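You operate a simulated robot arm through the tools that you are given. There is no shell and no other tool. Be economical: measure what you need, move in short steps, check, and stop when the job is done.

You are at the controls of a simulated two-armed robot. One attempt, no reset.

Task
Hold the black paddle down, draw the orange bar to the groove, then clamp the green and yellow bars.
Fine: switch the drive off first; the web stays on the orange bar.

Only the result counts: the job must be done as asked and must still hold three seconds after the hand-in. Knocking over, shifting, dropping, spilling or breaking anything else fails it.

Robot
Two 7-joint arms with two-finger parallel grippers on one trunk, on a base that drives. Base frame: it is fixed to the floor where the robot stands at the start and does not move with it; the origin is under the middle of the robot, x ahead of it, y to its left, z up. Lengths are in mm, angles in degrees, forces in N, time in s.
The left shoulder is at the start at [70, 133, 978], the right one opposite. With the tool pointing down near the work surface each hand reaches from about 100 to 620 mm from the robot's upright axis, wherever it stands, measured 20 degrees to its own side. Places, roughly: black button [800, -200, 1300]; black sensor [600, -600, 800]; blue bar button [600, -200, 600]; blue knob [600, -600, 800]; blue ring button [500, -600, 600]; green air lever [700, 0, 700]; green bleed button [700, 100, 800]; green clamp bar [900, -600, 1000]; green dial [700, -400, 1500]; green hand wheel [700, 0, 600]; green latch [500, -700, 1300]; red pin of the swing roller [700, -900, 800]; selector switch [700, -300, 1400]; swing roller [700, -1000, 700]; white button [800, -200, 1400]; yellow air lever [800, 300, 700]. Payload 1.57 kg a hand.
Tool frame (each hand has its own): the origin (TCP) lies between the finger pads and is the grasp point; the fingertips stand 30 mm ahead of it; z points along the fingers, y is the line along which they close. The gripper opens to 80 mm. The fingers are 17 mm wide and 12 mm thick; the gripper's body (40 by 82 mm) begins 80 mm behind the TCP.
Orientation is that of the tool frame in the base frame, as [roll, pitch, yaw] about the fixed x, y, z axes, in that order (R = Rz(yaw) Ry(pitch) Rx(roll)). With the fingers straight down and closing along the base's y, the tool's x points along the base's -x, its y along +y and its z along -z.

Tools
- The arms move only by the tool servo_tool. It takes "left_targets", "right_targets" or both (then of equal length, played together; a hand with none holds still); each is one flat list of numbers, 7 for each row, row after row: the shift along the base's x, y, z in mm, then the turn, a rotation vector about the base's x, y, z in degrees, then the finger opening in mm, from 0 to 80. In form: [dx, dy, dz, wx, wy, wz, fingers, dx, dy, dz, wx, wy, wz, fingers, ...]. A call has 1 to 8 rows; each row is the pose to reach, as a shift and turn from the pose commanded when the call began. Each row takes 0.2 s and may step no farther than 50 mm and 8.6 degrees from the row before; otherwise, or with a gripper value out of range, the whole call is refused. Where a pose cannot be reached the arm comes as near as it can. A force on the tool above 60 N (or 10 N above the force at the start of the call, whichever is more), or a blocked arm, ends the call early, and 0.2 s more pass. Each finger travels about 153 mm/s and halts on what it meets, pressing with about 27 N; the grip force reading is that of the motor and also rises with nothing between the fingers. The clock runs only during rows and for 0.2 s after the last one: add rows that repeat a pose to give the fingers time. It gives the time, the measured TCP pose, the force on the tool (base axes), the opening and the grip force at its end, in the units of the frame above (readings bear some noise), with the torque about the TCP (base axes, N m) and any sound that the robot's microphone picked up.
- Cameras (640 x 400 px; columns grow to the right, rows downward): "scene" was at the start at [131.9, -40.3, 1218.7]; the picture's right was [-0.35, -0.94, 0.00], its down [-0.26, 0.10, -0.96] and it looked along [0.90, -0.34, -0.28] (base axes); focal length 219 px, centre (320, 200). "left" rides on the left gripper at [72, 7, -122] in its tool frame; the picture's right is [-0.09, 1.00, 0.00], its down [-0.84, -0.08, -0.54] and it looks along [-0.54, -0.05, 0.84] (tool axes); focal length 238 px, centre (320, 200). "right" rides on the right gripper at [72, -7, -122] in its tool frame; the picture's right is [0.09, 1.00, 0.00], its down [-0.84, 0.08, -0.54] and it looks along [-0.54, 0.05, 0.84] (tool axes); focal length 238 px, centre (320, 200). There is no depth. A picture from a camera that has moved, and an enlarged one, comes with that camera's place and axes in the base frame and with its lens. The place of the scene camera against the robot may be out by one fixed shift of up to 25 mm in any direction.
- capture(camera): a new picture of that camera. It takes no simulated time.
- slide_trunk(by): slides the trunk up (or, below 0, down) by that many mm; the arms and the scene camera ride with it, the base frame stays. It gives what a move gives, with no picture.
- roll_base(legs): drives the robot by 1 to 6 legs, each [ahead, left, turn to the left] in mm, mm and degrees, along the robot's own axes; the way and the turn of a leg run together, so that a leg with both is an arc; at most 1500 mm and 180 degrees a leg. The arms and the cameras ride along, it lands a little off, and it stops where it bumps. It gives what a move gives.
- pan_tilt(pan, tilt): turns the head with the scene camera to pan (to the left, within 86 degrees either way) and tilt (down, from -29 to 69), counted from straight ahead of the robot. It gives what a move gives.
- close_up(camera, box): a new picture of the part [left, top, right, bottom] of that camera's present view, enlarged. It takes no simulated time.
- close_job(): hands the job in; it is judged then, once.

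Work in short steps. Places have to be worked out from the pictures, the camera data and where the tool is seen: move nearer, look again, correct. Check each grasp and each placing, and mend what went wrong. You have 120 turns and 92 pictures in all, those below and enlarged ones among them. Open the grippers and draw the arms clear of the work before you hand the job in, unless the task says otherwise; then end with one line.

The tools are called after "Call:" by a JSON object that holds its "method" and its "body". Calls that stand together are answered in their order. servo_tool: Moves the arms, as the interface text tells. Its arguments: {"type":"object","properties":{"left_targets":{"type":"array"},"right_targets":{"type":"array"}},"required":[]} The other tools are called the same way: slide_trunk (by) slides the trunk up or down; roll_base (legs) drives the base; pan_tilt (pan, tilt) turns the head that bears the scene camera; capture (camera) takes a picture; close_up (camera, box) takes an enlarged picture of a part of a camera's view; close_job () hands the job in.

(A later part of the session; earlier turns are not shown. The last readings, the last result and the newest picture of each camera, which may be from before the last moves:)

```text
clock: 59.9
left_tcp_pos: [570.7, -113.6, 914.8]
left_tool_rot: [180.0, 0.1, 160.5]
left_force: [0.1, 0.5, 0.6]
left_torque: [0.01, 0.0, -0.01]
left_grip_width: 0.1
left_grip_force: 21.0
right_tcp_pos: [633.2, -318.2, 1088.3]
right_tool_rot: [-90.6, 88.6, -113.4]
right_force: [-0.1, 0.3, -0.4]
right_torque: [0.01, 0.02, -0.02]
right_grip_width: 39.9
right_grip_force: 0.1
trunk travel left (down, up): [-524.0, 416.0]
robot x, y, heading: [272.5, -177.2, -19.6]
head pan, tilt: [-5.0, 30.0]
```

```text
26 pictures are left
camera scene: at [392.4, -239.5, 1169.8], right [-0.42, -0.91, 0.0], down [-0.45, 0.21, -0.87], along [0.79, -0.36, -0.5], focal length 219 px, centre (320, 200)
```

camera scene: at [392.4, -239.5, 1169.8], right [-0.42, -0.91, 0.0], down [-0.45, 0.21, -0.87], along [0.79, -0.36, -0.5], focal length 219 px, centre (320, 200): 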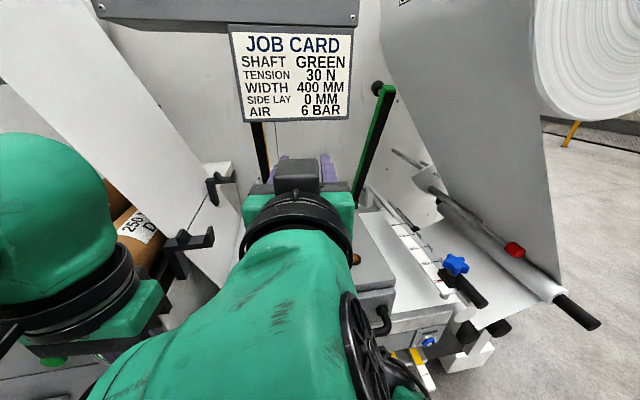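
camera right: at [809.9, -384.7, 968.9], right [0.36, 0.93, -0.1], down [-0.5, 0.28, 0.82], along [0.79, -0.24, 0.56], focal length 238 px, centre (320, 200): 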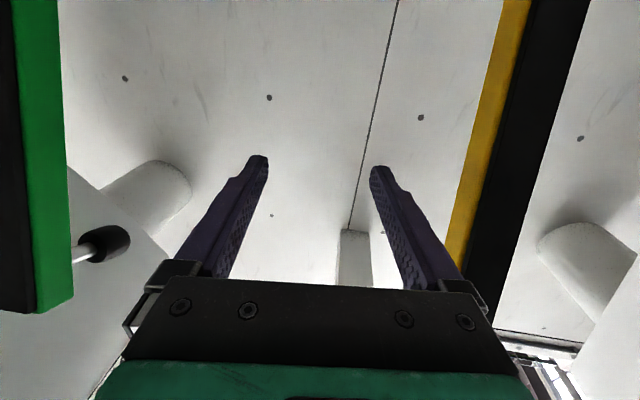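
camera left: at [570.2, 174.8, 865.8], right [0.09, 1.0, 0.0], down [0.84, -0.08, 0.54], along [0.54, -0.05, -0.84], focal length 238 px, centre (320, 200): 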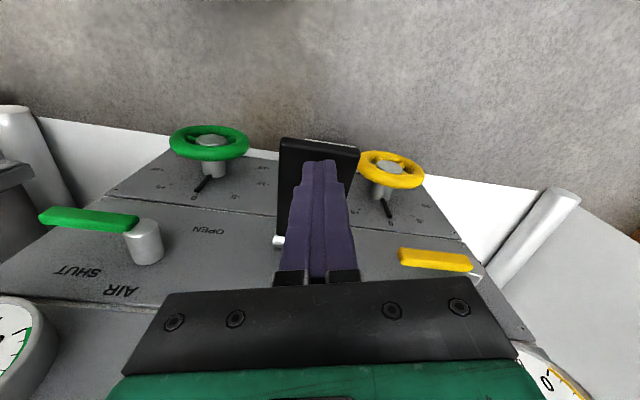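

Card is intact and yellow still upright. I restore heading to about -14°, then bring the hand forward low (z≈1000) under the card so I can raise the trunk stepwise and keep the elbow above the box handle.

Call:
{"method": "roll_base", "body": {"legs": [[0, 0, 5.7]]}}

Call:
{"method": "servo_tool", "body": {"right_targets": [15, 0, -20, 0, 0, 0, 60, 35, -5, -45, 0, 0, 0, 60, 60, -10, -65, 0, 0, 0, 60, 85, -15, -85, 0, 0, 0, 60, 110, -20, -90, 0, 0, 0, 60]}}

Call:
{"method": "capture", "body": {"camera": "scene"}}

```text
clock: 60.8
left_tcp_pos: [563.0, -84.7, 912.9]
left_tool_rot: [180.0, 0.2, 166.2]
left_force: [0.1, -0.6, 0.4]
left_torque: [-0.01, 0.01, 0.0]
left_grip_width: 0.0
left_grip_force: 21.4
right_tcp_pos: [646.5, -279.5, 1084.3]
right_tool_rot: [-96.3, 88.1, -113.2]
right_force: [-0.4, 0.2, -0.5]
right_torque: [-0.03, 0.04, 0.02]
right_grip_width: 40.2
right_grip_force: 0.0
trunk travel left (down, up): [-524.0, 416.0]
robot x, y, heading: [266.4, -178.1, -13.6]
head pan, tilt: [-5.0, 30.0]
```

```text
clock: 62.0
left_tcp_pos: [562.8, -83.4, 914.0]
left_tool_rot: [-180.0, 0.0, 166.2]
left_force: [-0.1, 0.0, 0.4]
left_torque: [0.0, 0.01, 0.02]
left_grip_width: 0.1
left_grip_force: 21.6
right_tcp_pos: [759.6, -307.7, 989.8]
right_tool_rot: [-86.2, 86.0, -104.1]
right_force: [-0.3, 0.2, -0.6]
right_torque: [-0.01, -0.01, -0.01]
right_grip_width: 59.9
right_grip_force: 0.2
trunk travel left (down, up): [-524.0, 416.0]
robot x, y, heading: [270.3, -175.4, -13.9]
head pan, tilt: [-5.0, 30.0]
```

```text
25 pictures are left
camera scene: at [398.2, -226.6, 1169.6], right [-0.32, -0.95, 0.0], down [-0.47, 0.16, -0.87], along [0.82, -0.28, -0.5], focal length 219 px, centre (320, 200)
```

scene: 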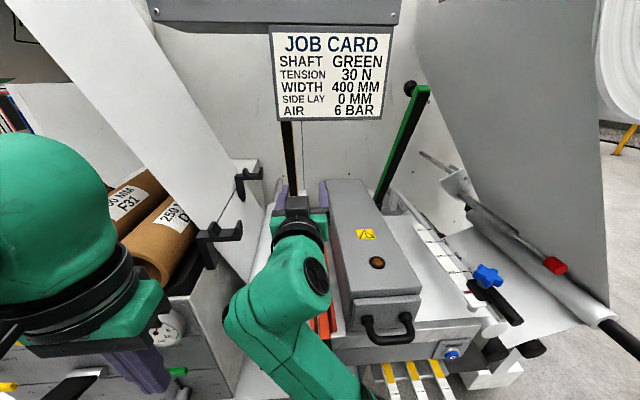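

Posture is good. Raise the trunk 75 mm (hand to ≈1065, still below the card), then lower the hand and move ahead partly.

Call:
{"method": "slide_trunk", "body": {"by": 75}}

Call:
{"method": "servo_tool", "body": {"right_targets": [0, 0, -20, 0, 0, 2, 70, 10, 5, -40, 0, 0, 4, 70, 20, 10, -55, 0, 0, 4, 70]}}

Call:
{"method": "slide_trunk", "body": {"by": 50}}

Call:
{"method": "capture", "body": {"camera": "right"}}

```text
clock: 63.1
left_tcp_pos: [563.0, -84.1, 988.3]
left_tool_rot: [180.0, 0.0, 166.2]
left_force: [0.3, -0.8, 0.3]
left_torque: [0.0, -0.03, -0.03]
left_grip_width: 0.0
left_grip_force: 21.4
right_tcp_pos: [759.0, -308.2, 1065.4]
right_tool_rot: [-86.1, 86.0, -104.2]
right_force: [0.1, -0.4, -0.1]
right_torque: [-0.01, 0.02, 0.02]
right_grip_width: 59.9
right_grip_force: 0.1
trunk travel left (down, up): [-599.0, 341.0]
robot x, y, heading: [268.3, -175.7, -14.1]
head pan, tilt: [-5.0, 30.0]
```

```text
clock: 64.1
left_tcp_pos: [563.7, -85.9, 988.6]
left_tool_rot: [180.0, -0.1, 166.3]
left_force: [0.0, -0.6, -0.5]
left_torque: [0.04, 0.01, 0.0]
left_grip_width: 0.1
left_grip_force: 21.1
right_tcp_pos: [778.2, -302.1, 1050.8]
right_tool_rot: [-33.7, 83.8, -48.0]
right_force: [-0.1, -0.3, 0.4]
right_torque: [0.01, 0.0, -0.01]
right_grip_width: 69.9
right_grip_force: 0.0
trunk travel left (down, up): [-599.0, 341.0]
robot x, y, heading: [268.8, -178.7, -13.9]
head pan, tilt: [-5.0, 30.0]
stopped in row 3 (right hand): the arm was blocked; the commanded pose is now the measured one
```

```text
clock: 65.0
left_tcp_pos: [563.2, -84.6, 1039.2]
left_tool_rot: [-180.0, 0.0, 166.2]
left_force: [-0.9, -0.2, -0.6]
left_torque: [-0.01, -0.01, 0.02]
left_grip_width: 0.4
left_grip_force: 21.3
right_tcp_pos: [779.6, -301.3, 1098.1]
right_tool_rot: [-34.2, 83.9, -48.4]
right_force: [-1.0, -0.1, 1.2]
right_torque: [0.0, -0.04, 0.0]
right_grip_width: 70.2
right_grip_force: 0.1
trunk travel left (down, up): [-649.0, 291.0]
robot x, y, heading: [269.5, -179.3, -13.8]
head pan, tilt: [-5.0, 30.0]
```

```text
24 pictures are left
camera right: at [664.0, -283.2, 1016.4], right [0.25, 0.96, -0.15], down [-0.56, 0.27, 0.78], along [0.79, -0.11, 0.61], focal length 238 px, centre (320, 200)
```

right: 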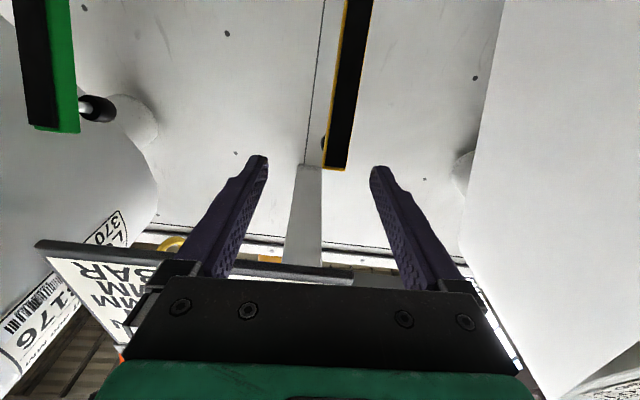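

The block may be the right arm's elbow touching the parked left hand (at [563,-85]). I move the left arm well away to the left, then look.

Call:
{"method": "servo_tool", "body": {"left_targets": [-20, 30, 10, 0, 0, 0, 0, -40, 65, 20, 0, 0, 0, 0, -60, 105, 30, 0, 0, 0, 0, -80, 145, 30, 0, 0, 0, 0, -90, 190, 30, 0, 0, 0, 0, -90, 235, 30, 0, 0, 0, 0]}}

Call:
{"method": "capture", "body": {"camera": "scene"}}

```text
clock: 66.6
left_tcp_pos: [537.6, 89.0, 1057.3]
left_tool_rot: [-175.7, 1.0, 142.1]
left_force: [-0.3, -0.6, 0.1]
left_torque: [0.04, -0.02, -0.01]
left_grip_width: 0.2
left_grip_force: 21.2
left hand out of reach, approached as far as the arm can: row 1, 2, 3, 4, 5, 6
right_tcp_pos: [775.1, -301.6, 1099.2]
right_tool_rot: [-33.2, 83.8, -47.5]
right_force: [-0.3, -0.4, 0.9]
right_torque: [-0.01, 0.01, 0.0]
right_grip_width: 70.1
right_grip_force: 0.1
trunk travel left (down, up): [-649.0, 291.0]
robot x, y, heading: [268.1, -178.5, -13.6]
head pan, tilt: [-5.0, 30.0]
stopped in row 6 (left hand): the arm was blocked; the commanded pose is now the measured one
```

```text
23 pictures are left
camera scene: at [394.4, -228.4, 1295.0], right [-0.32, -0.95, 0.0], down [-0.47, 0.16, -0.87], along [0.82, -0.28, -0.5], focal length 219 px, centre (320, 200)
```

scene: 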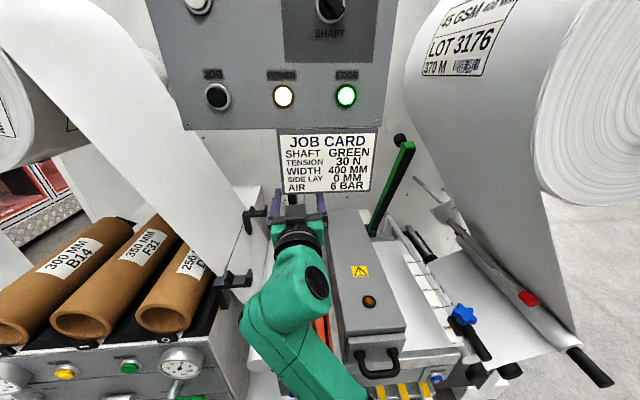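

Now try advancing while descending toward the yellow bar at z≈1060, centered on it.

Call:
{"method": "servo_tool", "body": {"right_targets": [20, 2, -12, 0, 0, 0, 70, 50, 2, -24, 0, 0, 0, 70, 80, -2, -34, 0, 0, 0, 70, 110, -6, -40, 0, 0, 0, 70, 135, -10, -40, 0, 0, 0, 70]}}

Call:
{"method": "capture", "body": {"camera": "right"}}

```text
clock: 67.8
left_tcp_pos: [539.7, 90.4, 1055.6]
left_tool_rot: [-175.5, 0.8, 142.2]
left_force: [0.7, 0.4, 0.0]
left_torque: [0.05, -0.02, 0.0]
left_grip_width: 0.0
left_grip_force: 21.5
right_tcp_pos: [913.5, -315.7, 1057.3]
right_tool_rot: [-39.4, 83.6, -53.8]
right_force: [0.3, -0.1, 0.0]
right_torque: [0.0, -0.03, -0.01]
right_grip_width: 69.9
right_grip_force: 0.1
trunk travel left (down, up): [-649.0, 291.0]
robot x, y, heading: [268.8, -178.9, -13.7]
head pan, tilt: [-5.0, 30.0]
```

```text
22 pictures are left
camera right: at [799.3, -298.9, 974.9], right [0.26, 0.95, -0.16], down [-0.56, 0.29, 0.78], along [0.79, -0.11, 0.61], focal length 238 px, centre (320, 200)
```

right: 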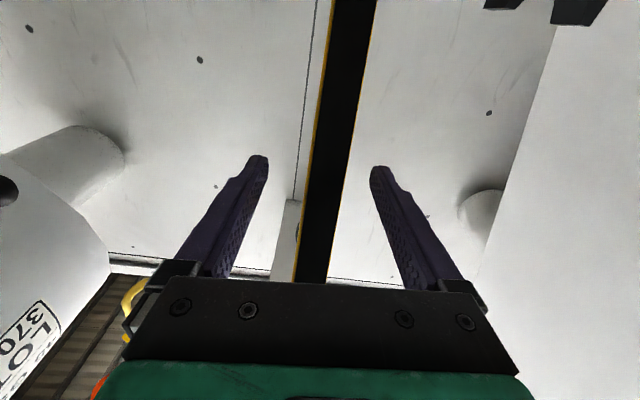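

The yellow bar is centered between the fingers. Advance ~38 mm and close.

Call:
{"method": "servo_tool", "body": {"right_targets": [20, -5, 0, 0, 0, 0, 70, 37, -8, 0, 0, 0, 0, 70, 37, -8, 0, 0, 0, 0, 40, 37, -8, 0, 0, 0, 0, 15, 37, -8, 0, 0, 0, 0, 10]}}

Call:
{"method": "capture", "body": {"camera": "right"}}

```text
clock: 69.0
left_tcp_pos: [540.3, 88.8, 1057.7]
left_tool_rot: [-175.7, 1.0, 142.1]
left_force: [-0.4, 0.7, -0.3]
left_torque: [-0.02, 0.04, -0.02]
left_grip_width: 0.0
left_grip_force: 21.4
right_tcp_pos: [950.4, -319.8, 1059.9]
right_tool_rot: [-33.3, 84.0, -47.3]
right_force: [0.7, -2.9, 0.6]
right_torque: [0.71, -0.54, -0.26]
right_grip_width: 28.6
right_grip_force: 38.3
trunk travel left (down, up): [-649.0, 291.0]
robot x, y, heading: [271.4, -180.3, -14.1]
head pan, tilt: [-5.0, 30.0]
```

```text
21 pictures are left
camera right: at [836.2, -302.5, 977.0], right [0.25, 0.96, -0.15], down [-0.56, 0.27, 0.78], along [0.79, -0.11, 0.61], focal length 238 px, centre (320, 200)
```

right: 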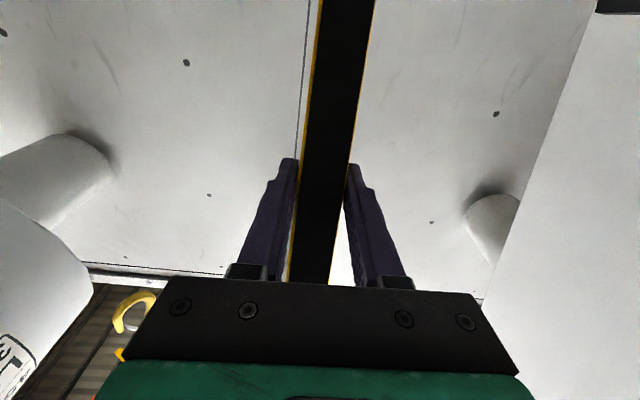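

Gripped (28.6 mm). I swing it along the arc about its pivot (r≈344 mm), 5° per row, and check forces.

Call:
{"method": "servo_tool", "body": {"right_targets": [-14, 3.5, -6, 0, 0, 0, 10, -27.2, 6.9, -14, 0, 0, 0, 10, -52, 13.1, -29.6, 0, 0, 0, 10]}}

```text
clock: 69.8
left_tcp_pos: [547.7, 97.7, 1052.6]
left_tool_rot: [-174.8, 0.9, 142.4]
left_force: [-0.1, 0.8, 0.3]
left_torque: [0.01, 0.01, -0.02]
left_grip_width: 0.1
left_grip_force: 21.5
right_tcp_pos: [910.6, -309.6, 1038.4]
right_tool_rot: [-39.6, 81.5, -54.5]
right_force: [24.0, 31.4, -19.2]
right_torque: [0.36, -0.85, 1.5]
right_grip_width: 29.3
right_grip_force: 38.8
trunk travel left (down, up): [-649.0, 291.0]
robot x, y, heading: [269.4, -176.4, -13.4]
head pan, tilt: [-5.0, 30.0]
```

Some side (+y) and radial pull shows my arc is slightly off; I correct inward and +y while continuing in smaller rows.

Call:
{"method": "servo_tool", "body": {"right_targets": [0, 5, -6, 0, 0, 0, 10, -12, 12, -16, 0, 0, 0, 10, -24, 15, -28, 0, 0, 0, 10]}}

```text
clock: 70.6
left_tcp_pos: [550.6, 94.4, 1053.6]
left_tool_rot: [-174.9, 0.7, 142.3]
left_force: [-0.7, -0.2, 0.0]
left_torque: [-0.04, 0.01, -0.01]
left_grip_width: 0.0
left_grip_force: 21.0
right_tcp_pos: [889.5, -305.0, 1027.6]
right_tool_rot: [-36.3, 79.3, -51.6]
right_force: [27.4, 24.4, -24.4]
right_torque: [0.35, -0.6, 1.54]
right_grip_width: 30.2
right_grip_force: 39.2
trunk travel left (down, up): [-649.0, 291.0]
robot x, y, heading: [271.1, -179.0, -13.9]
head pan, tilt: [-5.0, 30.0]
```

The readings say the bar wants lower and further left than my command. Correct that in place first, then continue.

Call:
{"method": "servo_tool", "body": {"right_targets": [2, 8, -10, 0, 0, 0, 10, 2, 10, -14, 0, 0, 0, 10, -10, 13, -26, 0, 0, 0, 10, -22, 16, -38, 0, 0, 0, 10]}}

Call:
{"method": "capture", "body": {"camera": "right"}}

```text
clock: 71.8
left_tcp_pos: [544.3, 88.7, 1056.5]
left_tool_rot: [-175.6, 0.8, 142.2]
left_force: [0.3, -0.1, -0.8]
left_torque: [-0.03, 0.02, 0.0]
left_grip_width: 0.0
left_grip_force: 21.4
right_tcp_pos: [867.3, -298.1, 1009.1]
right_tool_rot: [-23.0, 78.7, -39.4]
right_force: [4.7, -5.0, -9.7]
right_torque: [0.83, 0.24, 1.39]
right_grip_width: 30.1
right_grip_force: 39.5
trunk travel left (down, up): [-649.0, 291.0]
robot x, y, heading: [271.6, -176.9, -13.8]
head pan, tilt: [-5.0, 30.0]
stopped in row 4 (right hand): the arm was blocked; the commanded pose is now the measured one
```

```text
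20 pictures are left
camera right: at [760.0, -280.9, 915.6], right [0.3, 0.94, -0.17], down [-0.62, 0.32, 0.72], along [0.73, -0.11, 0.68], focal length 238 px, centre (320, 200)
```

right: 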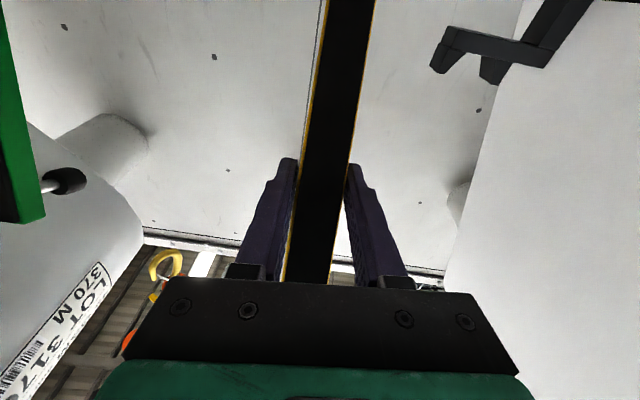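

The bar is at ~50° on the expected arc; the arm itself hit a joint limit. I'll continue the arc with base (backward = exactly along the machine axis) and trunk (down) in small alternating moves.

Call:
{"method": "slide_trunk", "body": {"by": -12}}

Call:
{"method": "roll_base", "body": {"legs": [[-14, 0, 0]]}}

Call:
{"method": "slide_trunk", "body": {"by": -16}}

Call:
{"method": "roll_base", "body": {"legs": [[-14, 0, 0]]}}

```text
clock: 72.4
left_tcp_pos: [538.5, 89.4, 1045.9]
left_tool_rot: [-175.6, 1.0, 142.0]
left_force: [-0.1, -0.5, 0.1]
left_torque: [-0.03, 0.02, 0.0]
left_grip_width: 0.0
left_grip_force: 20.9
right_tcp_pos: [860.1, -296.7, 1002.6]
right_tool_rot: [-21.8, 78.0, -38.0]
right_force: [-3.1, -4.7, 4.7]
right_torque: [0.38, -1.28, 1.5]
right_grip_width: 29.8
right_grip_force: 39.7
trunk travel left (down, up): [-637.0, 303.0]
robot x, y, heading: [268.8, -173.2, -14.0]
head pan, tilt: [-5.0, 30.0]
```

```text
clock: 73.2
left_tcp_pos: [530.2, 90.5, 1044.1]
left_tool_rot: [-175.6, 0.7, 142.0]
left_force: [0.2, -0.1, 0.6]
left_torque: [0.0, 0.03, 0.05]
left_grip_width: 0.1
left_grip_force: 21.2
right_tcp_pos: [852.9, -295.3, 996.5]
right_tool_rot: [-23.6, 78.7, -39.9]
right_force: [5.0, -6.2, -12.1]
right_torque: [0.52, 1.26, 1.66]
right_grip_width: 30.1
right_grip_force: 39.5
trunk travel left (down, up): [-637.0, 303.0]
robot x, y, heading: [252.6, -175.4, -13.9]
head pan, tilt: [-5.0, 30.0]
```

```text
clock: 73.8
left_tcp_pos: [522.7, 92.9, 1029.8]
left_tool_rot: [-175.8, 1.1, 142.1]
left_force: [0.0, 0.0, 0.6]
left_torque: [-0.01, -0.01, -0.01]
left_grip_width: 0.0
left_grip_force: 21.3
right_tcp_pos: [845.1, -293.5, 986.8]
right_tool_rot: [-22.2, 78.0, -38.5]
right_force: [-8.6, -0.9, 12.0]
right_torque: [0.32, -1.51, 1.65]
right_grip_width: 29.9
right_grip_force: 39.6
trunk travel left (down, up): [-621.0, 319.0]
robot x, y, heading: [256.5, -174.4, -14.0]
head pan, tilt: [-5.0, 30.0]
```

```text
clock: 74.6
left_tcp_pos: [514.9, 96.1, 1028.3]
left_tool_rot: [-175.5, 0.8, 142.1]
left_force: [0.1, 0.5, 1.2]
left_torque: [0.0, 0.0, 0.02]
left_grip_width: 0.0
left_grip_force: 21.4
right_tcp_pos: [837.8, -290.9, 979.8]
right_tool_rot: [-24.6, 78.8, -40.8]
right_force: [1.3, -1.2, -7.9]
right_torque: [0.5, 1.4, 1.81]
right_grip_width: 30.2
right_grip_force: 39.2
trunk travel left (down, up): [-621.0, 319.0]
robot x, y, heading: [243.3, -172.5, -13.7]
head pan, tilt: [-5.0, 30.0]
```

Very smooth (θ≈43° now). Continue the arc in the same manner to ~30°.

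Call:
{"method": "slide_trunk", "body": {"by": -19}}

Call:
{"method": "roll_base", "body": {"legs": [[-17, 0, 0]]}}

Call:
{"method": "slide_trunk", "body": {"by": -21}}

Call:
{"method": "roll_base", "body": {"legs": [[-15, 0, 0]]}}

Call:
{"method": "slide_trunk", "body": {"by": -22}}

Call:
{"method": "roll_base", "body": {"legs": [[-13, 0, 0]]}}

Call:
{"method": "capture", "body": {"camera": "scene"}}

```text
clock: 75.2
left_tcp_pos: [506.3, 96.1, 1011.4]
left_tool_rot: [-175.7, 1.3, 142.1]
left_force: [-0.6, 0.5, 0.4]
left_torque: [0.03, 0.03, 0.0]
left_grip_width: 0.1
left_grip_force: 21.1
right_tcp_pos: [829.0, -288.6, 970.1]
right_tool_rot: [-22.6, 77.8, -38.7]
right_force: [-13.8, 2.6, 16.9]
right_torque: [0.28, -1.53, 1.76]
right_grip_width: 30.2
right_grip_force: 39.4
trunk travel left (down, up): [-602.0, 338.0]
robot x, y, heading: [238.6, -173.0, -13.7]
head pan, tilt: [-5.0, 30.0]
```

```text
clock: 76.0
left_tcp_pos: [498.2, 100.3, 1009.0]
left_tool_rot: [-175.5, 0.9, 142.2]
left_force: [-0.4, 0.5, 0.1]
left_torque: [-0.02, -0.05, -0.01]
left_grip_width: 0.0
left_grip_force: 21.3
right_tcp_pos: [820.7, -286.8, 957.5]
right_tool_rot: [-26.0, 78.9, -42.3]
right_force: [0.2, 0.8, -7.5]
right_torque: [0.52, 1.46, 1.92]
right_grip_width: 30.3
right_grip_force: 39.8
trunk travel left (down, up): [-602.0, 338.0]
robot x, y, heading: [223.0, -165.4, -13.8]
head pan, tilt: [-5.0, 30.0]
```

```text
clock: 76.7
left_tcp_pos: [489.6, 101.8, 990.5]
left_tool_rot: [-175.6, 1.4, 142.1]
left_force: [0.1, 0.0, 0.5]
left_torque: [0.0, 0.0, 0.01]
left_grip_width: 0.0
left_grip_force: 21.5
right_tcp_pos: [813.3, -284.6, 945.9]
right_tool_rot: [-23.7, 78.3, -39.8]
right_force: [-16.2, 2.7, 14.6]
right_torque: [0.29, -1.53, 1.84]
right_grip_width: 29.9
right_grip_force: 39.4
trunk travel left (down, up): [-581.0, 359.0]
robot x, y, heading: [224.9, -166.5, -14.1]
head pan, tilt: [-5.0, 30.0]
```

```text
clock: 77.5
left_tcp_pos: [482.4, 105.7, 988.8]
left_tool_rot: [-175.5, 0.9, 142.1]
left_force: [0.7, 0.0, 0.7]
left_torque: [0.01, -0.01, -0.01]
left_grip_width: 0.2
left_grip_force: 21.1
right_tcp_pos: [807.5, -283.3, 934.0]
right_tool_rot: [-27.2, 79.0, -43.6]
right_force: [-0.3, 3.0, -6.7]
right_torque: [0.48, 1.47, 2.02]
right_grip_width: 30.3
right_grip_force: 39.5
trunk travel left (down, up): [-581.0, 359.0]
robot x, y, heading: [211.0, -162.5, -13.9]
head pan, tilt: [-5.0, 30.0]
```

```text
clock: 78.2
left_tcp_pos: [473.7, 105.3, 969.0]
left_tool_rot: [-175.7, 1.3, 142.2]
left_force: [0.3, 0.5, -0.1]
left_torque: [0.0, -0.01, -0.01]
left_grip_width: 0.0
left_grip_force: 21.1
right_tcp_pos: [799.3, -281.2, 918.9]
right_tool_rot: [-24.9, 78.4, -41.2]
right_force: [-18.0, 4.1, 14.0]
right_torque: [0.25, -1.54, 1.98]
right_grip_width: 30.2
right_grip_force: 39.2
trunk travel left (down, up): [-559.0, 381.0]
robot x, y, heading: [209.2, -163.5, -13.8]
head pan, tilt: [-5.0, 30.0]
```

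```text
clock: 78.9
left_tcp_pos: [469.4, 108.3, 965.7]
left_tool_rot: [-175.5, 0.9, 142.2]
left_force: [0.5, 0.3, -0.2]
left_torque: [0.04, 0.01, 0.01]
left_grip_width: 0.0
left_grip_force: 21.2
right_tcp_pos: [793.8, -278.9, 910.3]
right_tool_rot: [-28.6, 79.3, -44.8]
right_force: [-0.7, 4.4, -5.5]
right_torque: [0.54, 1.46, 2.15]
right_grip_width: 30.3
right_grip_force: 39.4
trunk travel left (down, up): [-559.0, 381.0]
robot x, y, heading: [195.8, -158.5, -14.0]
head pan, tilt: [-5.0, 30.0]
```

```text
19 pictures are left
camera scene: at [326.9, -207.8, 1204.5], right [-0.32, -0.95, 0.0], down [-0.47, 0.16, -0.87], along [0.82, -0.28, -0.5], focal length 219 px, centre (320, 200)
```

scene: 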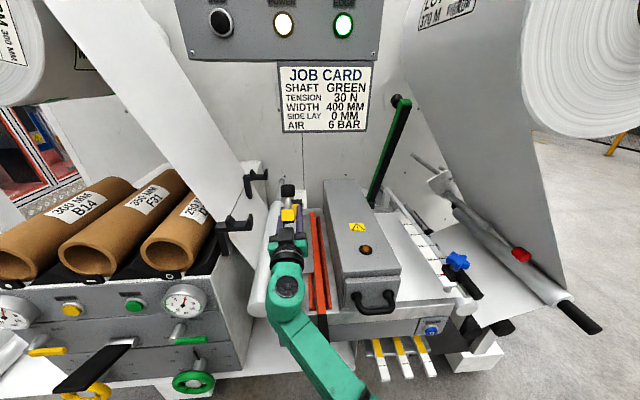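

θ≈29°. Two more small steps to ~20° (the wrist camera must stay off the table).

Call:
{"method": "slide_trunk", "body": {"by": -22}}

Call:
{"method": "roll_base", "body": {"legs": [[-13, 0, 0]]}}

Call:
{"method": "slide_trunk", "body": {"by": -22}}

Call:
{"method": "close_up", "body": {"camera": "scene", "box": [220, 130, 420, 330]}}

```text
clock: 79.6
left_tcp_pos: [463.1, 109.1, 947.4]
left_tool_rot: [-175.7, 1.3, 142.2]
left_force: [0.5, 0.1, -0.3]
left_torque: [0.04, 0.03, 0.0]
left_grip_width: 0.0
left_grip_force: 21.8
right_tcp_pos: [787.4, -278.7, 894.0]
right_tool_rot: [-26.3, 78.7, -42.5]
right_force: [-18.1, 3.5, 13.1]
right_torque: [0.27, -1.52, 2.06]
right_grip_width: 30.2
right_grip_force: 39.4
trunk travel left (down, up): [-537.0, 403.0]
robot x, y, heading: [197.8, -159.3, -13.7]
head pan, tilt: [-5.0, 30.0]
```

```text
clock: 80.3
left_tcp_pos: [458.4, 110.5, 945.0]
left_tool_rot: [-175.4, 0.7, 142.2]
left_force: [-0.7, -1.0, 0.3]
left_torque: [0.02, 0.04, -0.01]
left_grip_width: 0.0
left_grip_force: 21.6
right_tcp_pos: [782.7, -277.3, 884.2]
right_tool_rot: [-30.3, 79.6, -46.6]
right_force: [3.6, 4.2, -7.9]
right_torque: [0.55, 1.45, 2.26]
right_grip_width: 30.7
right_grip_force: 39.4
trunk travel left (down, up): [-537.0, 403.0]
robot x, y, heading: [182.2, -160.4, -14.0]
head pan, tilt: [-5.0, 30.0]
```

```text
clock: 81.0
left_tcp_pos: [452.3, 111.9, 923.7]
left_tool_rot: [-175.6, 1.2, 142.3]
left_force: [0.3, -0.1, 0.1]
left_torque: [-0.01, 0.01, 0.01]
left_grip_width: 0.0
left_grip_force: 21.3
right_tcp_pos: [777.0, -275.6, 869.0]
right_tool_rot: [-28.0, 79.1, -44.3]
right_force: [-11.8, 3.4, 8.9]
right_torque: [0.28, -1.72, 2.16]
right_grip_width: 30.7
right_grip_force: 40.2
trunk travel left (down, up): [-515.0, 425.0]
robot x, y, heading: [183.0, -157.5, -13.9]
head pan, tilt: [-5.0, 30.0]
```

```text
2.00 times, centred on (320, 230) of scene
camera zoom: at [308.1, -204.2, 1161.4], right [-0.32, -0.95, 0.0], down [-0.47, 0.16, -0.87], along [0.82, -0.28, -0.5], focal length 438 px, centre (320, 140)
```

zoom: 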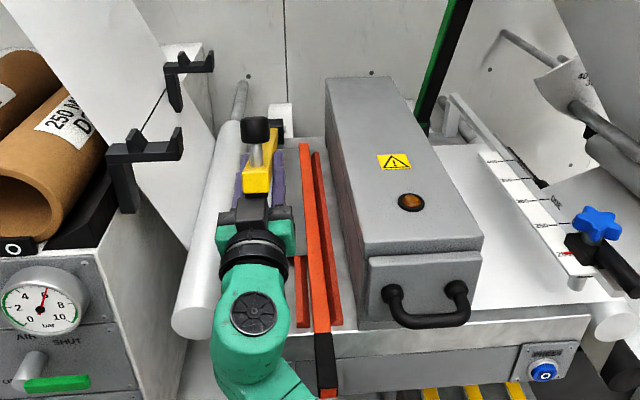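

θ≈21°. Release the grip and see whether the bar stays or rests on the hand.

Call:
{"method": "servo_tool", "body": {"right_targets": [0, 0, 0, 0, 0, 0, 45, 0, 0, 0, 0, 0, 0, 60, 0, 0, 0, 0, 0, 0, 60]}}

Call:
{"method": "roll_base", "body": {"legs": [[-120, 0, 0]]}}

Call:
{"method": "close_up", "body": {"camera": "scene", "box": [220, 130, 420, 330]}}

```text
clock: 81.8
left_tcp_pos: [456.0, 110.4, 923.2]
left_tool_rot: [-175.5, 0.9, 142.1]
left_force: [-0.4, -0.2, -0.3]
left_torque: [0.01, 0.03, 0.02]
left_grip_width: 0.1
left_grip_force: 21.7
right_tcp_pos: [781.0, -278.1, 861.4]
right_tool_rot: [-30.0, 79.5, -46.4]
right_force: [0.0, 0.0, -1.0]
right_torque: [0.0, -0.09, 0.03]
right_grip_width: 60.0
right_grip_force: 0.0
trunk travel left (down, up): [-515.0, 425.0]
robot x, y, heading: [181.4, -156.1, -13.7]
head pan, tilt: [-5.0, 30.0]
```

```text
clock: 83.1
left_tcp_pos: [339.3, 139.8, 923.2]
left_tool_rot: [-175.6, 0.9, 142.2]
left_force: [0.6, 0.8, 0.0]
left_torque: [-0.04, -0.02, 0.0]
left_grip_width: 0.0
left_grip_force: 21.0
right_tcp_pos: [665.0, -248.0, 862.4]
right_tool_rot: [-29.4, 79.5, -45.6]
right_force: [0.2, -0.3, 0.2]
right_torque: [-0.02, 0.02, 0.02]
right_grip_width: 60.0
right_grip_force: 0.1
trunk travel left (down, up): [-515.0, 425.0]
robot x, y, heading: [69.0, -129.8, -13.6]
head pan, tilt: [-5.0, 30.0]
```

```text
2.00 times, centred on (320, 230) of scene
camera zoom: at [196.7, -176.8, 1160.8], right [-0.32, -0.95, 0.0], down [-0.47, 0.16, -0.87], along [0.82, -0.28, -0.5], focal length 438 px, centre (320, 140)
```

zoom: 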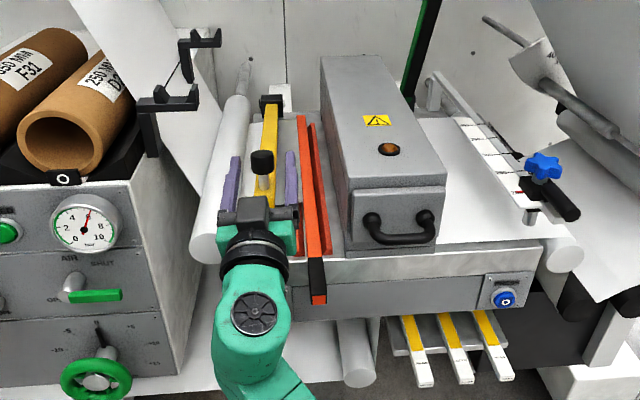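

The bar stays put by itself. I back out a bit more, then turn the right tool downward to press the bar fully down from above.

Call:
{"method": "roll_base", "body": {"legs": [[-90, 0, 0]]}}

Call:
{"method": "servo_tool", "body": {"right_targets": [-5, 0, 15, 1.94, 7.76, 0, 40, -10, 0, 30, 3.87, 15.52, 0, 20, -15, 0, 45, 5.81, 23.28, 0, 0, -20, 0, 60, 7.74, 31.05, 0, 0, -25, 0, 75, 9.68, 38.81, 0, 0, -30, 0, 90, 11.61, 46.57, 0, 0, -35, 0, 105, 13.55, 54.33, 0, 0, -40, 0, 120, 15.48, 62.1, 0, 0]}}

Call:
{"method": "servo_tool", "body": {"right_targets": [0, 0, 5, 1.94, 7.76, 0, 0, 0, 0, 10, 3.87, 15.52, 0, 0, 0, 0, 15, 5.81, 23.28, 0, 0, 0, 0, 20, 8.2, 32.9, 0, 0]}}

Call:
{"method": "capture", "body": {"camera": "right"}}

Call:
{"method": "capture", "body": {"camera": "scene"}}

```text
clock: 84.2
left_tcp_pos: [251.9, 161.0, 923.0]
left_tool_rot: [-175.5, 1.1, 142.2]
left_force: [-1.0, 0.2, 0.0]
left_torque: [-0.01, -0.01, 0.02]
left_grip_width: 0.0
left_grip_force: 21.1
right_tcp_pos: [577.5, -227.4, 863.9]
right_tool_rot: [-29.5, 79.5, -45.8]
right_force: [-0.2, -0.5, -0.1]
right_torque: [0.01, -0.01, 0.02]
right_grip_width: 60.0
right_grip_force: 0.0
trunk travel left (down, up): [-515.0, 425.0]
robot x, y, heading: [-18.5, -104.9, -13.6]
head pan, tilt: [-5.0, 30.0]
```

```text
clock: 84.7
left_tcp_pos: [252.8, 161.0, 921.2]
left_tool_rot: [-175.5, 1.0, 142.0]
left_force: [-0.2, 0.0, 0.7]
left_torque: [-0.01, 0.0, 0.02]
left_grip_width: 0.2
left_grip_force: 21.3
right_tcp_pos: [570.6, -286.3, 849.4]
right_tool_rot: [-100.3, 73.6, -121.1]
right_force: [-0.4, -0.1, -0.3]
right_torque: [0.0, 0.02, 0.02]
right_grip_width: 19.8
right_grip_force: 0.1
trunk travel left (down, up): [-515.0, 425.0]
robot x, y, heading: [-19.2, -106.5, -13.4]
head pan, tilt: [-5.0, 30.0]
stopped in row 2 (right hand): the arm was blocked; the commanded pose is now the measured one
```

```text
refused: row 4 steps farther than a row can; nothing moved
```

```text
16 pictures are left
camera right: at [444.4, -265.8, 787.2], right [0.32, 0.87, -0.36], down [-0.36, 0.47, 0.81], along [0.88, -0.13, 0.46], focal length 238 px, centre (320, 200)
```

right: 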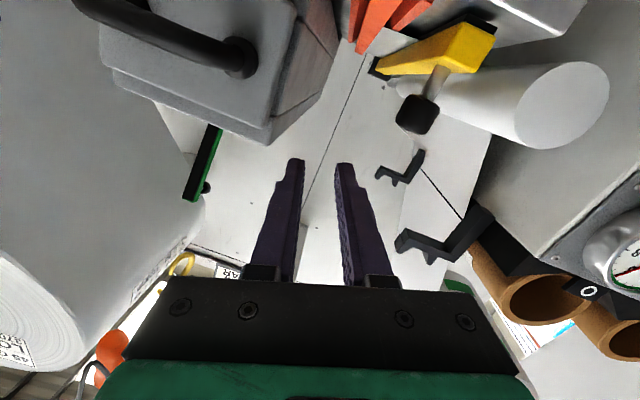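

```text
15 pictures are left
camera scene: at [110.0, -155.6, 1160.7], right [-0.32, -0.95, 0.0], down [-0.47, 0.16, -0.87], along [0.82, -0.28, -0.5], focal length 219 px, centre (320, 200)
```

scene: 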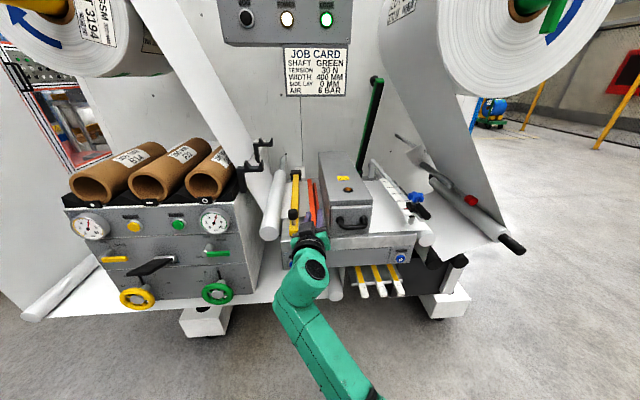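

The yellow bar has come down flat (end face z≈739, knob on top at ≈792). The right arm hit a limit while turning; I raise the trunk for freedom and retry turning the tool down while moving to the right.

Call:
{"method": "slide_trunk", "body": {"by": 200}}

Call:
{"method": "servo_tool", "body": {"right_targets": [-15, -20, 10, 1.94, 7.76, 0, 20, -30, -40, 20, 3.87, 15.52, 0, 20, -45, -60, 30, 5.81, 23.28, 0, 10, -60, -80, 40, 7.74, 31.05, 0, 0, -70, -100, 50, 9.68, 38.81, 0, 0, -80, -110, 60, 11.61, 46.57, 0, 0]}}

```text
clock: 86.9
left_tcp_pos: [252.5, 160.5, 1122.0]
left_tool_rot: [-175.5, 0.9, 142.1]
left_force: [0.0, 0.0, 0.1]
left_torque: [0.02, 0.02, 0.0]
left_grip_width: 0.1
left_grip_force: 21.6
right_tcp_pos: [569.6, -286.2, 1048.4]
right_tool_rot: [-100.7, 73.6, -121.5]
right_force: [-0.6, -0.5, -1.0]
right_torque: [0.01, 0.01, 0.01]
right_grip_width: 20.0
right_grip_force: 0.1
trunk travel left (down, up): [-715.0, 225.0]
robot x, y, heading: [-18.1, -106.8, -13.7]
head pan, tilt: [-5.0, 30.0]
```

```text
clock: 88.3
left_tcp_pos: [252.3, 160.1, 1122.2]
left_tool_rot: [-175.5, 0.9, 142.1]
left_force: [0.1, 0.5, 1.2]
left_torque: [-0.02, -0.02, 0.02]
left_grip_width: 0.0
left_grip_force: 21.5
right_tcp_pos: [490.0, -394.5, 1109.7]
right_tool_rot: [-161.4, 35.4, -174.9]
right_force: [0.0, 0.6, -1.0]
right_torque: [-0.03, 0.02, 0.03]
right_grip_width: 0.1
right_grip_force: 21.5
trunk travel left (down, up): [-715.0, 225.0]
robot x, y, heading: [-21.5, -105.7, -13.6]
head pan, tilt: [-5.0, 30.0]
```

Good. Finish levelling the tool to straight down (39° about [.42,.91,0]).

Call:
{"method": "servo_tool", "body": {"right_targets": [0, 0, 0, 3.34, 7.14, 0, 0, 0, 0, 0, 6.68, 14.28, 0, 0, 0, 0, 0, 10.02, 21.42, 0, 0, 0, 0, 0, 13.36, 28.56, 0, 0, 0, 0, 0, 16.7, 35.7, 0, 0]}}

Call:
{"method": "close_up", "body": {"camera": "scene", "box": [230, 80, 450, 290]}}

```text
clock: 89.5
left_tcp_pos: [253.8, 159.7, 1123.0]
left_tool_rot: [-175.6, 0.8, 142.2]
left_force: [1.3, -0.2, 0.1]
left_torque: [0.01, -0.05, 0.02]
left_grip_width: 0.0
left_grip_force: 21.3
right_tcp_pos: [490.7, -395.5, 1108.8]
right_tool_rot: [-179.6, 0.1, 179.2]
right_force: [-0.3, -1.3, 0.1]
right_torque: [0.02, -0.03, -0.01]
right_grip_width: 0.0
right_grip_force: 21.5
right hand out of reach, approached as far as the arm can: row 1, 2, 3, 4
trunk travel left (down, up): [-715.0, 225.0]
robot x, y, heading: [-18.0, -107.8, -13.7]
head pan, tilt: [-5.0, 30.0]
```

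```text
1.90 times, centred on (340, 185) of scene
camera zoom: at [109.9, -156.0, 1360.7], right [-0.32, -0.95, 0.0], down [-0.47, 0.16, -0.87], along [0.82, -0.28, -0.5], focal length 417 px, centre (282, 229)
```

zoom: 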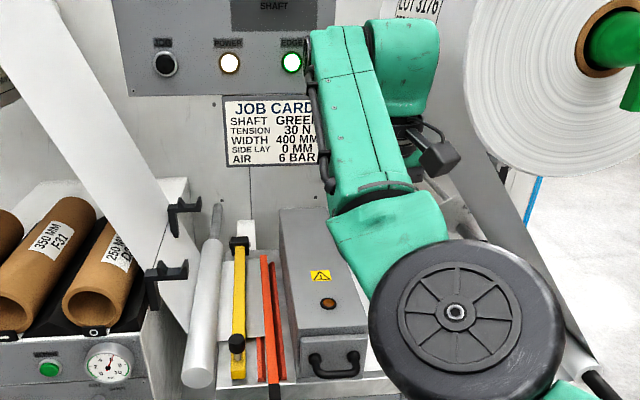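

Yellow lies down along the web. I retract the right hand, square the base to heading 0, and drive in so I can press the yellow bar firmly down from above.

Call:
{"method": "servo_tool", "body": {"right_targets": [-45, 0, 0, 0, 0, 0, 0, -90, 0, 0, 0, 0, 0, 0, -135, 0, 0, 0, 0, 0, 0, -170, 0, 0, 0, 0, 0, 0]}}

Call:
{"method": "roll_base", "body": {"legs": [[0, 0, 13.7], [285, 10, 0]]}}

Call:
{"method": "slide_trunk", "body": {"by": -140}}

Call:
{"method": "capture", "body": {"camera": "right"}}

```text
clock: 90.5
left_tcp_pos: [252.1, 160.4, 1123.0]
left_tool_rot: [-175.5, 0.9, 142.0]
left_force: [-0.3, 0.2, -0.8]
left_torque: [-0.03, -0.02, 0.03]
left_grip_width: 0.0
left_grip_force: 21.5
right_tcp_pos: [477.1, -412.6, 1122.8]
right_tool_rot: [-179.9, 0.0, 179.0]
right_force: [-0.2, 0.3, -0.3]
right_torque: [0.01, -0.01, -0.03]
right_grip_width: 0.0
right_grip_force: 21.6
right hand out of reach, approached as far as the arm can: row 1, 2, 3, 4
trunk travel left (down, up): [-715.0, 225.0]
robot x, y, heading: [-18.7, -105.9, -13.5]
head pan, tilt: [-5.0, 30.0]
```

```text
clock: 92.8
left_tcp_pos: [348.9, 224.2, 1123.8]
left_tool_rot: [-175.5, 1.1, 155.7]
left_force: [0.1, 0.2, 1.2]
left_torque: [-0.01, -0.04, -0.03]
left_grip_width: 0.0
left_grip_force: 20.9
right_tcp_pos: [693.3, -280.7, 1125.1]
right_tool_rot: [179.6, -2.0, -167.5]
right_force: [-14.2, 1.4, -3.7]
right_torque: [-0.15, -1.61, 0.02]
right_grip_width: 0.0
right_grip_force: 21.1
trunk travel left (down, up): [-715.0, 225.0]
robot x, y, heading: [153.1, -100.0, -0.2]
head pan, tilt: [-5.0, 30.0]
stopped in leg 2: the force on the tool passed its limit at 192 N (the readings are from after the stop); the commanded pose is now the measured one
```

```text
clock: 94.5
left_tcp_pos: [351.6, 222.7, 982.4]
left_tool_rot: [-175.5, 0.9, 155.7]
left_force: [-0.9, 0.5, -0.3]
left_torque: [0.01, 0.01, -0.01]
left_grip_width: 0.0
left_grip_force: 21.3
right_tcp_pos: [695.9, -280.4, 982.0]
right_tool_rot: [179.5, -2.5, -167.5]
right_force: [0.0, -0.1, -0.5]
right_torque: [-0.01, 0.01, 0.0]
right_grip_width: 0.0
right_grip_force: 21.3
trunk travel left (down, up): [-575.0, 365.0]
robot x, y, heading: [154.2, -104.7, -0.2]
head pan, tilt: [-5.0, 30.0]
```

```text
13 pictures are left
camera right: at [631.6, -302.0, 1106.2], right [-0.31, 0.95, 0.01], down [0.82, 0.26, 0.51], along [0.48, 0.17, -0.86], focal length 238 px, centre (320, 200)
```

right: 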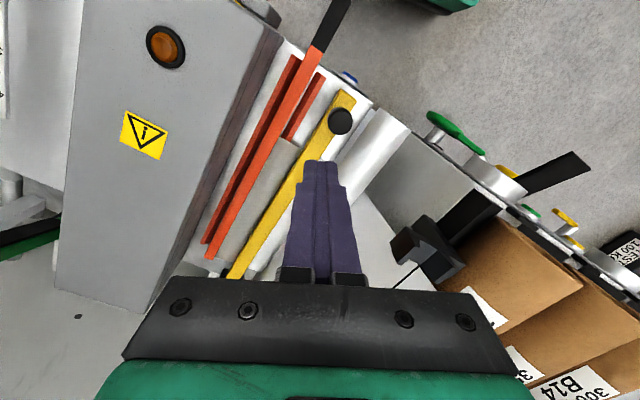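

The hand bumped the panel/card region during that drive — I'll be more careful with batching. View now shows yellow flat and orange in the groove. I lower the hand over the yellow bar just behind its knob.

Call:
{"method": "servo_tool", "body": {"right_targets": [0, 0, -40, 0, 0, 0, 0, 0, 0, -80, 0, 0, 0, 0, 10, 5, -120, 0, 0, 0, 0, 25, 15, -150, 0, 0, 0, 0, 34, 22, -175, 0, 0, 0, 0, 36, 23, -185, 0, 0, 0, 0]}}

Call:
{"method": "capture", "body": {"camera": "right"}}

```text
clock: 95.9
left_tcp_pos: [354.1, 222.9, 982.2]
left_tool_rot: [-175.5, 0.7, 155.6]
left_force: [0.4, -1.6, 0.0]
left_torque: [0.0, 0.02, 0.01]
left_grip_width: 0.2
left_grip_force: 21.1
right_tcp_pos: [734.1, -257.9, 795.7]
right_tool_rot: [179.4, -2.6, -167.4]
right_force: [0.1, -0.4, 0.4]
right_torque: [-0.02, 0.0, -0.03]
right_grip_width: 0.1
right_grip_force: 21.3
right hand out of reach, approached as far as the arm can: row 1, 2, 3
trunk travel left (down, up): [-575.0, 365.0]
robot x, y, heading: [154.8, -103.4, -0.4]
head pan, tilt: [-5.0, 30.0]
```

```text
12 pictures are left
camera right: at [670.8, -279.0, 918.8], right [-0.31, 0.95, 0.01], down [0.82, 0.26, 0.5], along [0.48, 0.17, -0.86], focal length 238 px, centre (320, 200)
```

right: 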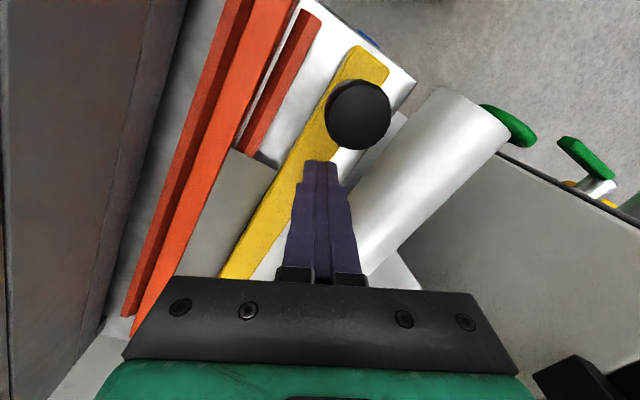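

Fingertips are ~15 mm left of the bar's centreline; shift right and press down until firm.

Call:
{"method": "servo_tool", "body": {"right_targets": [4, -14, 0, 0, 0, 0, 0, 4, -14, -6, 0, 0, 0, 0, 4, -14, -11, 0, 0, 0, 0, 4, -14, -16, 0, 0, 0, 0, 4, -14, -21, 0, 0, 0, 0, 4, -14, -26, 0, 0, 0, 0]}}

```text
clock: 97.3
left_tcp_pos: [346.1, 224.9, 982.6]
left_tool_rot: [-175.5, 1.5, 155.7]
left_force: [0.2, 0.0, 0.2]
left_torque: [-0.02, 0.0, -0.02]
left_grip_width: 0.0
left_grip_force: 21.3
right_tcp_pos: [737.0, -271.0, 783.7]
right_tool_rot: [-179.7, -1.1, -167.5]
right_force: [6.9, -2.6, 54.7]
right_torque: [0.03, -0.57, 0.57]
right_grip_width: 0.3
right_grip_force: 20.8
trunk travel left (down, up): [-575.0, 365.0]
robot x, y, heading: [154.1, -102.0, -0.2]
head pan, tilt: [-5.0, 30.0]
```

Yellow is firm at the bottom (55 N, tip z≈754). Now lift 95 mm and back the base off for the green bar, whose tip triangulates to [839,-609,1157].

Call:
{"method": "servo_tool", "body": {"right_targets": [0, 0, 30, 0, 0, 0, 0, 0, 0, 65, 0, 0, 0, 0, 0, 0, 95, 0, 0, 0, 0]}}

Call:
{"method": "roll_base", "body": {"legs": [[-250, 0, 0]]}}

Call:
{"method": "capture", "body": {"camera": "scene"}}

```text
clock: 98.1
left_tcp_pos: [354.7, 222.0, 982.5]
left_tool_rot: [-175.4, 0.8, 155.7]
left_force: [-0.8, 0.4, 0.0]
left_torque: [-0.01, -0.01, -0.01]
left_grip_width: 0.0
left_grip_force: 21.3
right_tcp_pos: [736.8, -270.2, 867.4]
right_tool_rot: [179.4, -2.7, -167.4]
right_force: [0.0, 0.0, -0.1]
right_torque: [0.02, 0.03, 0.02]
right_grip_width: 0.3
right_grip_force: 21.2
trunk travel left (down, up): [-575.0, 365.0]
robot x, y, heading: [156.1, -101.9, -0.2]
head pan, tilt: [-5.0, 30.0]
```

```text
clock: 99.9
left_tcp_pos: [106.9, 222.6, 982.1]
left_tool_rot: [-175.4, 0.8, 155.8]
left_force: [0.6, -0.3, 0.1]
left_torque: [0.0, 0.0, 0.0]
left_grip_width: 0.0
left_grip_force: 20.8
right_tcp_pos: [490.8, -269.0, 867.4]
right_tool_rot: [179.4, -2.5, -167.5]
right_force: [0.1, -0.1, -0.3]
right_torque: [0.02, 0.03, 0.0]
right_grip_width: 0.0
right_grip_force: 20.9
trunk travel left (down, up): [-575.0, 365.0]
robot x, y, heading: [-93.3, -98.8, -0.3]
head pan, tilt: [-5.0, 30.0]
```

```text
11 pictures are left
camera scene: at [40.3, -116.4, 1220.7], right [-0.09, -1.0, 0.0], down [-0.5, 0.04, -0.87], along [0.86, -0.08, -0.5], focal length 219 px, centre (320, 200)
```

scene: 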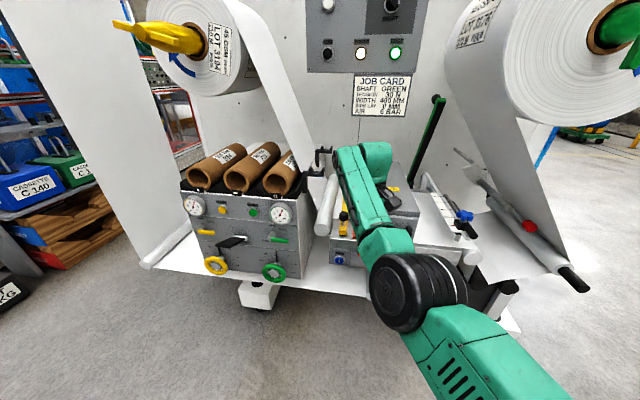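

I re-align the right tool and pitch it to horizontal here, clear of the machine, rising to z≈1060.

Call:
{"method": "servo_tool", "body": {"right_targets": [0, -10, 25, 0, 1, -6.3, 30, 0, -20, 50, 0, 2, -12.5, 60]}}

Call:
{"method": "servo_tool", "body": {"right_targets": [5, -5, 20, 0, -8.4, 0, 60, 10, -10, 40, 0, -16.8, 0, 60, 15, -15, 60, 0, -25.2, 0, 60, 20, -20, 80, 0, -33.6, 0, 60, 25, -25, 100, 0, -42, 0, 60, 30, -30, 120, 0, -50.4, 0, 60, 35, -30, 135, 0, -58.8, 0, 60, 40, -30, 150, 0, -67, 0, 60]}}

Call:
{"method": "servo_tool", "body": {"right_targets": [5, 0, 0, 0, -8, 0, 60, 10, 0, 0, 0, -16, 0, 60, 15, 0, 0, 0, -23, 0, 60]}}

```text
clock: 100.5
left_tcp_pos: [106.2, 222.7, 982.7]
left_tool_rot: [-175.5, 0.9, 155.7]
left_force: [0.1, -0.8, -0.2]
left_torque: [0.01, -0.03, 0.0]
left_grip_width: 0.1
left_grip_force: 21.4
right_tcp_pos: [490.4, -289.5, 915.0]
right_tool_rot: [179.0, -3.8, -179.4]
right_force: [-0.1, -0.1, -1.0]
right_torque: [-0.02, -0.01, 0.01]
right_grip_width: 59.9
right_grip_force: 0.2
trunk travel left (down, up): [-575.0, 365.0]
robot x, y, heading: [-95.8, -102.3, 0.0]
head pan, tilt: [-5.0, 30.0]
```

```text
clock: 102.3
left_tcp_pos: [106.3, 223.2, 983.5]
left_tool_rot: [-175.3, 0.9, 155.7]
left_force: [-0.4, 0.0, -0.3]
left_torque: [0.01, 0.02, 0.02]
left_grip_width: 0.0
left_grip_force: 21.5
right_tcp_pos: [530.5, -321.0, 1067.3]
right_tool_rot: [179.5, 62.7, -179.7]
right_force: [0.3, 0.1, -0.1]
right_torque: [0.0, 0.01, 0.0]
right_grip_width: 60.2
right_grip_force: 0.0
right hand out of reach, approached as far as the arm can: row 1
trunk travel left (down, up): [-575.0, 365.0]
robot x, y, heading: [-96.4, -101.3, -0.4]
head pan, tilt: [-5.0, 30.0]
```

```text
clock: 103.1
left_tcp_pos: [106.3, 223.4, 981.2]
left_tool_rot: [-175.4, 0.8, 155.6]
left_force: [0.1, -0.3, 0.0]
left_torque: [0.0, 0.02, -0.02]
left_grip_width: 0.0
left_grip_force: 21.0
right_tcp_pos: [544.6, -319.7, 1067.5]
right_tool_rot: [-179.7, 85.6, -178.9]
right_force: [-0.4, 0.5, 0.8]
right_torque: [0.04, -0.01, 0.02]
right_grip_width: 60.2
right_grip_force: 0.0
trunk travel left (down, up): [-575.0, 365.0]
robot x, y, heading: [-92.7, -101.9, -0.3]
head pan, tilt: [-5.0, 30.0]
```

Tool is horizontal with a good posture. Now turn the base to -14° and drive so the hand stands ~230 mm short of the green bar; then look.

Call:
{"method": "roll_base", "body": {"legs": [[0, 0, -13.7], [195, -50, 0]]}}

Call:
{"method": "capture", "body": {"camera": "right"}}

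Call:
{"method": "capture", "body": {"camera": "scene"}}

```text
clock: 105.5
left_tcp_pos: [355.1, 71.0, 982.4]
left_tool_rot: [-175.4, 0.7, 141.9]
left_force: [1.1, -0.3, -0.2]
left_torque: [0.02, -0.01, 0.0]
left_grip_width: 0.0
left_grip_force: 21.3
right_tcp_pos: [650.5, -561.6, 1066.7]
right_tool_rot: [-179.6, 85.5, 167.4]
right_force: [-0.1, -0.4, -0.3]
right_torque: [0.0, 0.0, -0.01]
right_grip_width: 60.0
right_grip_force: 0.1
trunk travel left (down, up): [-575.0, 365.0]
robot x, y, heading: [80.0, -195.3, -14.1]
head pan, tilt: [-5.0, 30.0]
```

```text
10 pictures are left
camera right: at [525.8, -538.9, 1003.9], right [0.22, 0.97, -0.09], down [-0.45, 0.18, 0.88], along [0.87, -0.15, 0.47], focal length 238 px, centre (320, 200)
```

right: 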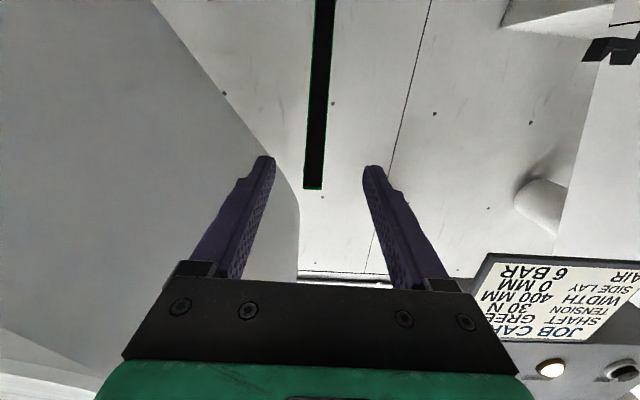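

```text
9 pictures are left
camera scene: at [211.1, -244.6, 1220.7], right [-0.32, -0.95, 0.0], down [-0.47, 0.16, -0.87], along [0.82, -0.28, -0.5], focal length 219 px, centre (320, 200)
```

scene: 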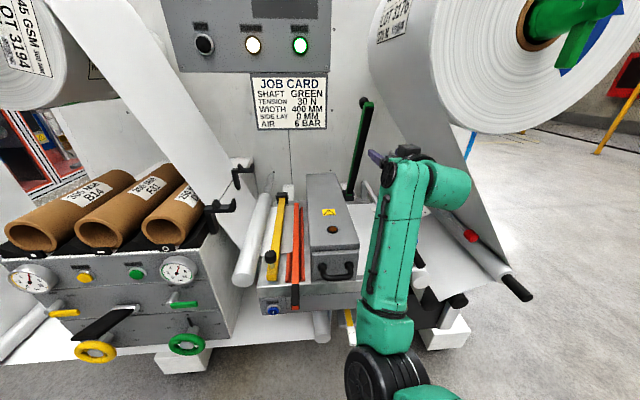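

Green bar is well centered ahead (≈235 mm). Drive base ahead 165 mm, then check alignment.

Call:
{"method": "roll_base", "body": {"legs": [[165, 0, 0]]}}

Call:
{"method": "capture", "body": {"camera": "right"}}

```text
clock: 107.0
left_tcp_pos: [514.3, 32.0, 982.3]
left_tool_rot: [-175.4, 0.7, 142.0]
left_force: [-0.8, 0.8, -0.5]
left_torque: [0.01, 0.0, 0.0]
left_grip_width: 0.1
left_grip_force: 21.2
right_tcp_pos: [811.3, -601.0, 1067.5]
right_tool_rot: [-179.5, 85.6, 167.5]
right_force: [0.1, -0.3, -1.3]
right_torque: [0.02, -0.04, 0.02]
right_grip_width: 60.2
right_grip_force: 0.0
trunk travel left (down, up): [-575.0, 365.0]
robot x, y, heading: [241.8, -231.3, -13.8]
head pan, tilt: [-5.0, 30.0]
```

```text
8 pictures are left
camera right: at [685.3, -578.4, 1004.0], right [0.22, 0.97, -0.09], down [-0.45, 0.18, 0.88], along [0.87, -0.15, 0.47], focal length 238 px, centre (320, 200)
```

right: 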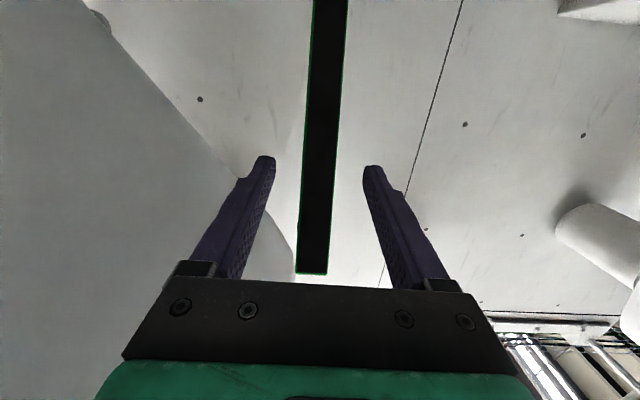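

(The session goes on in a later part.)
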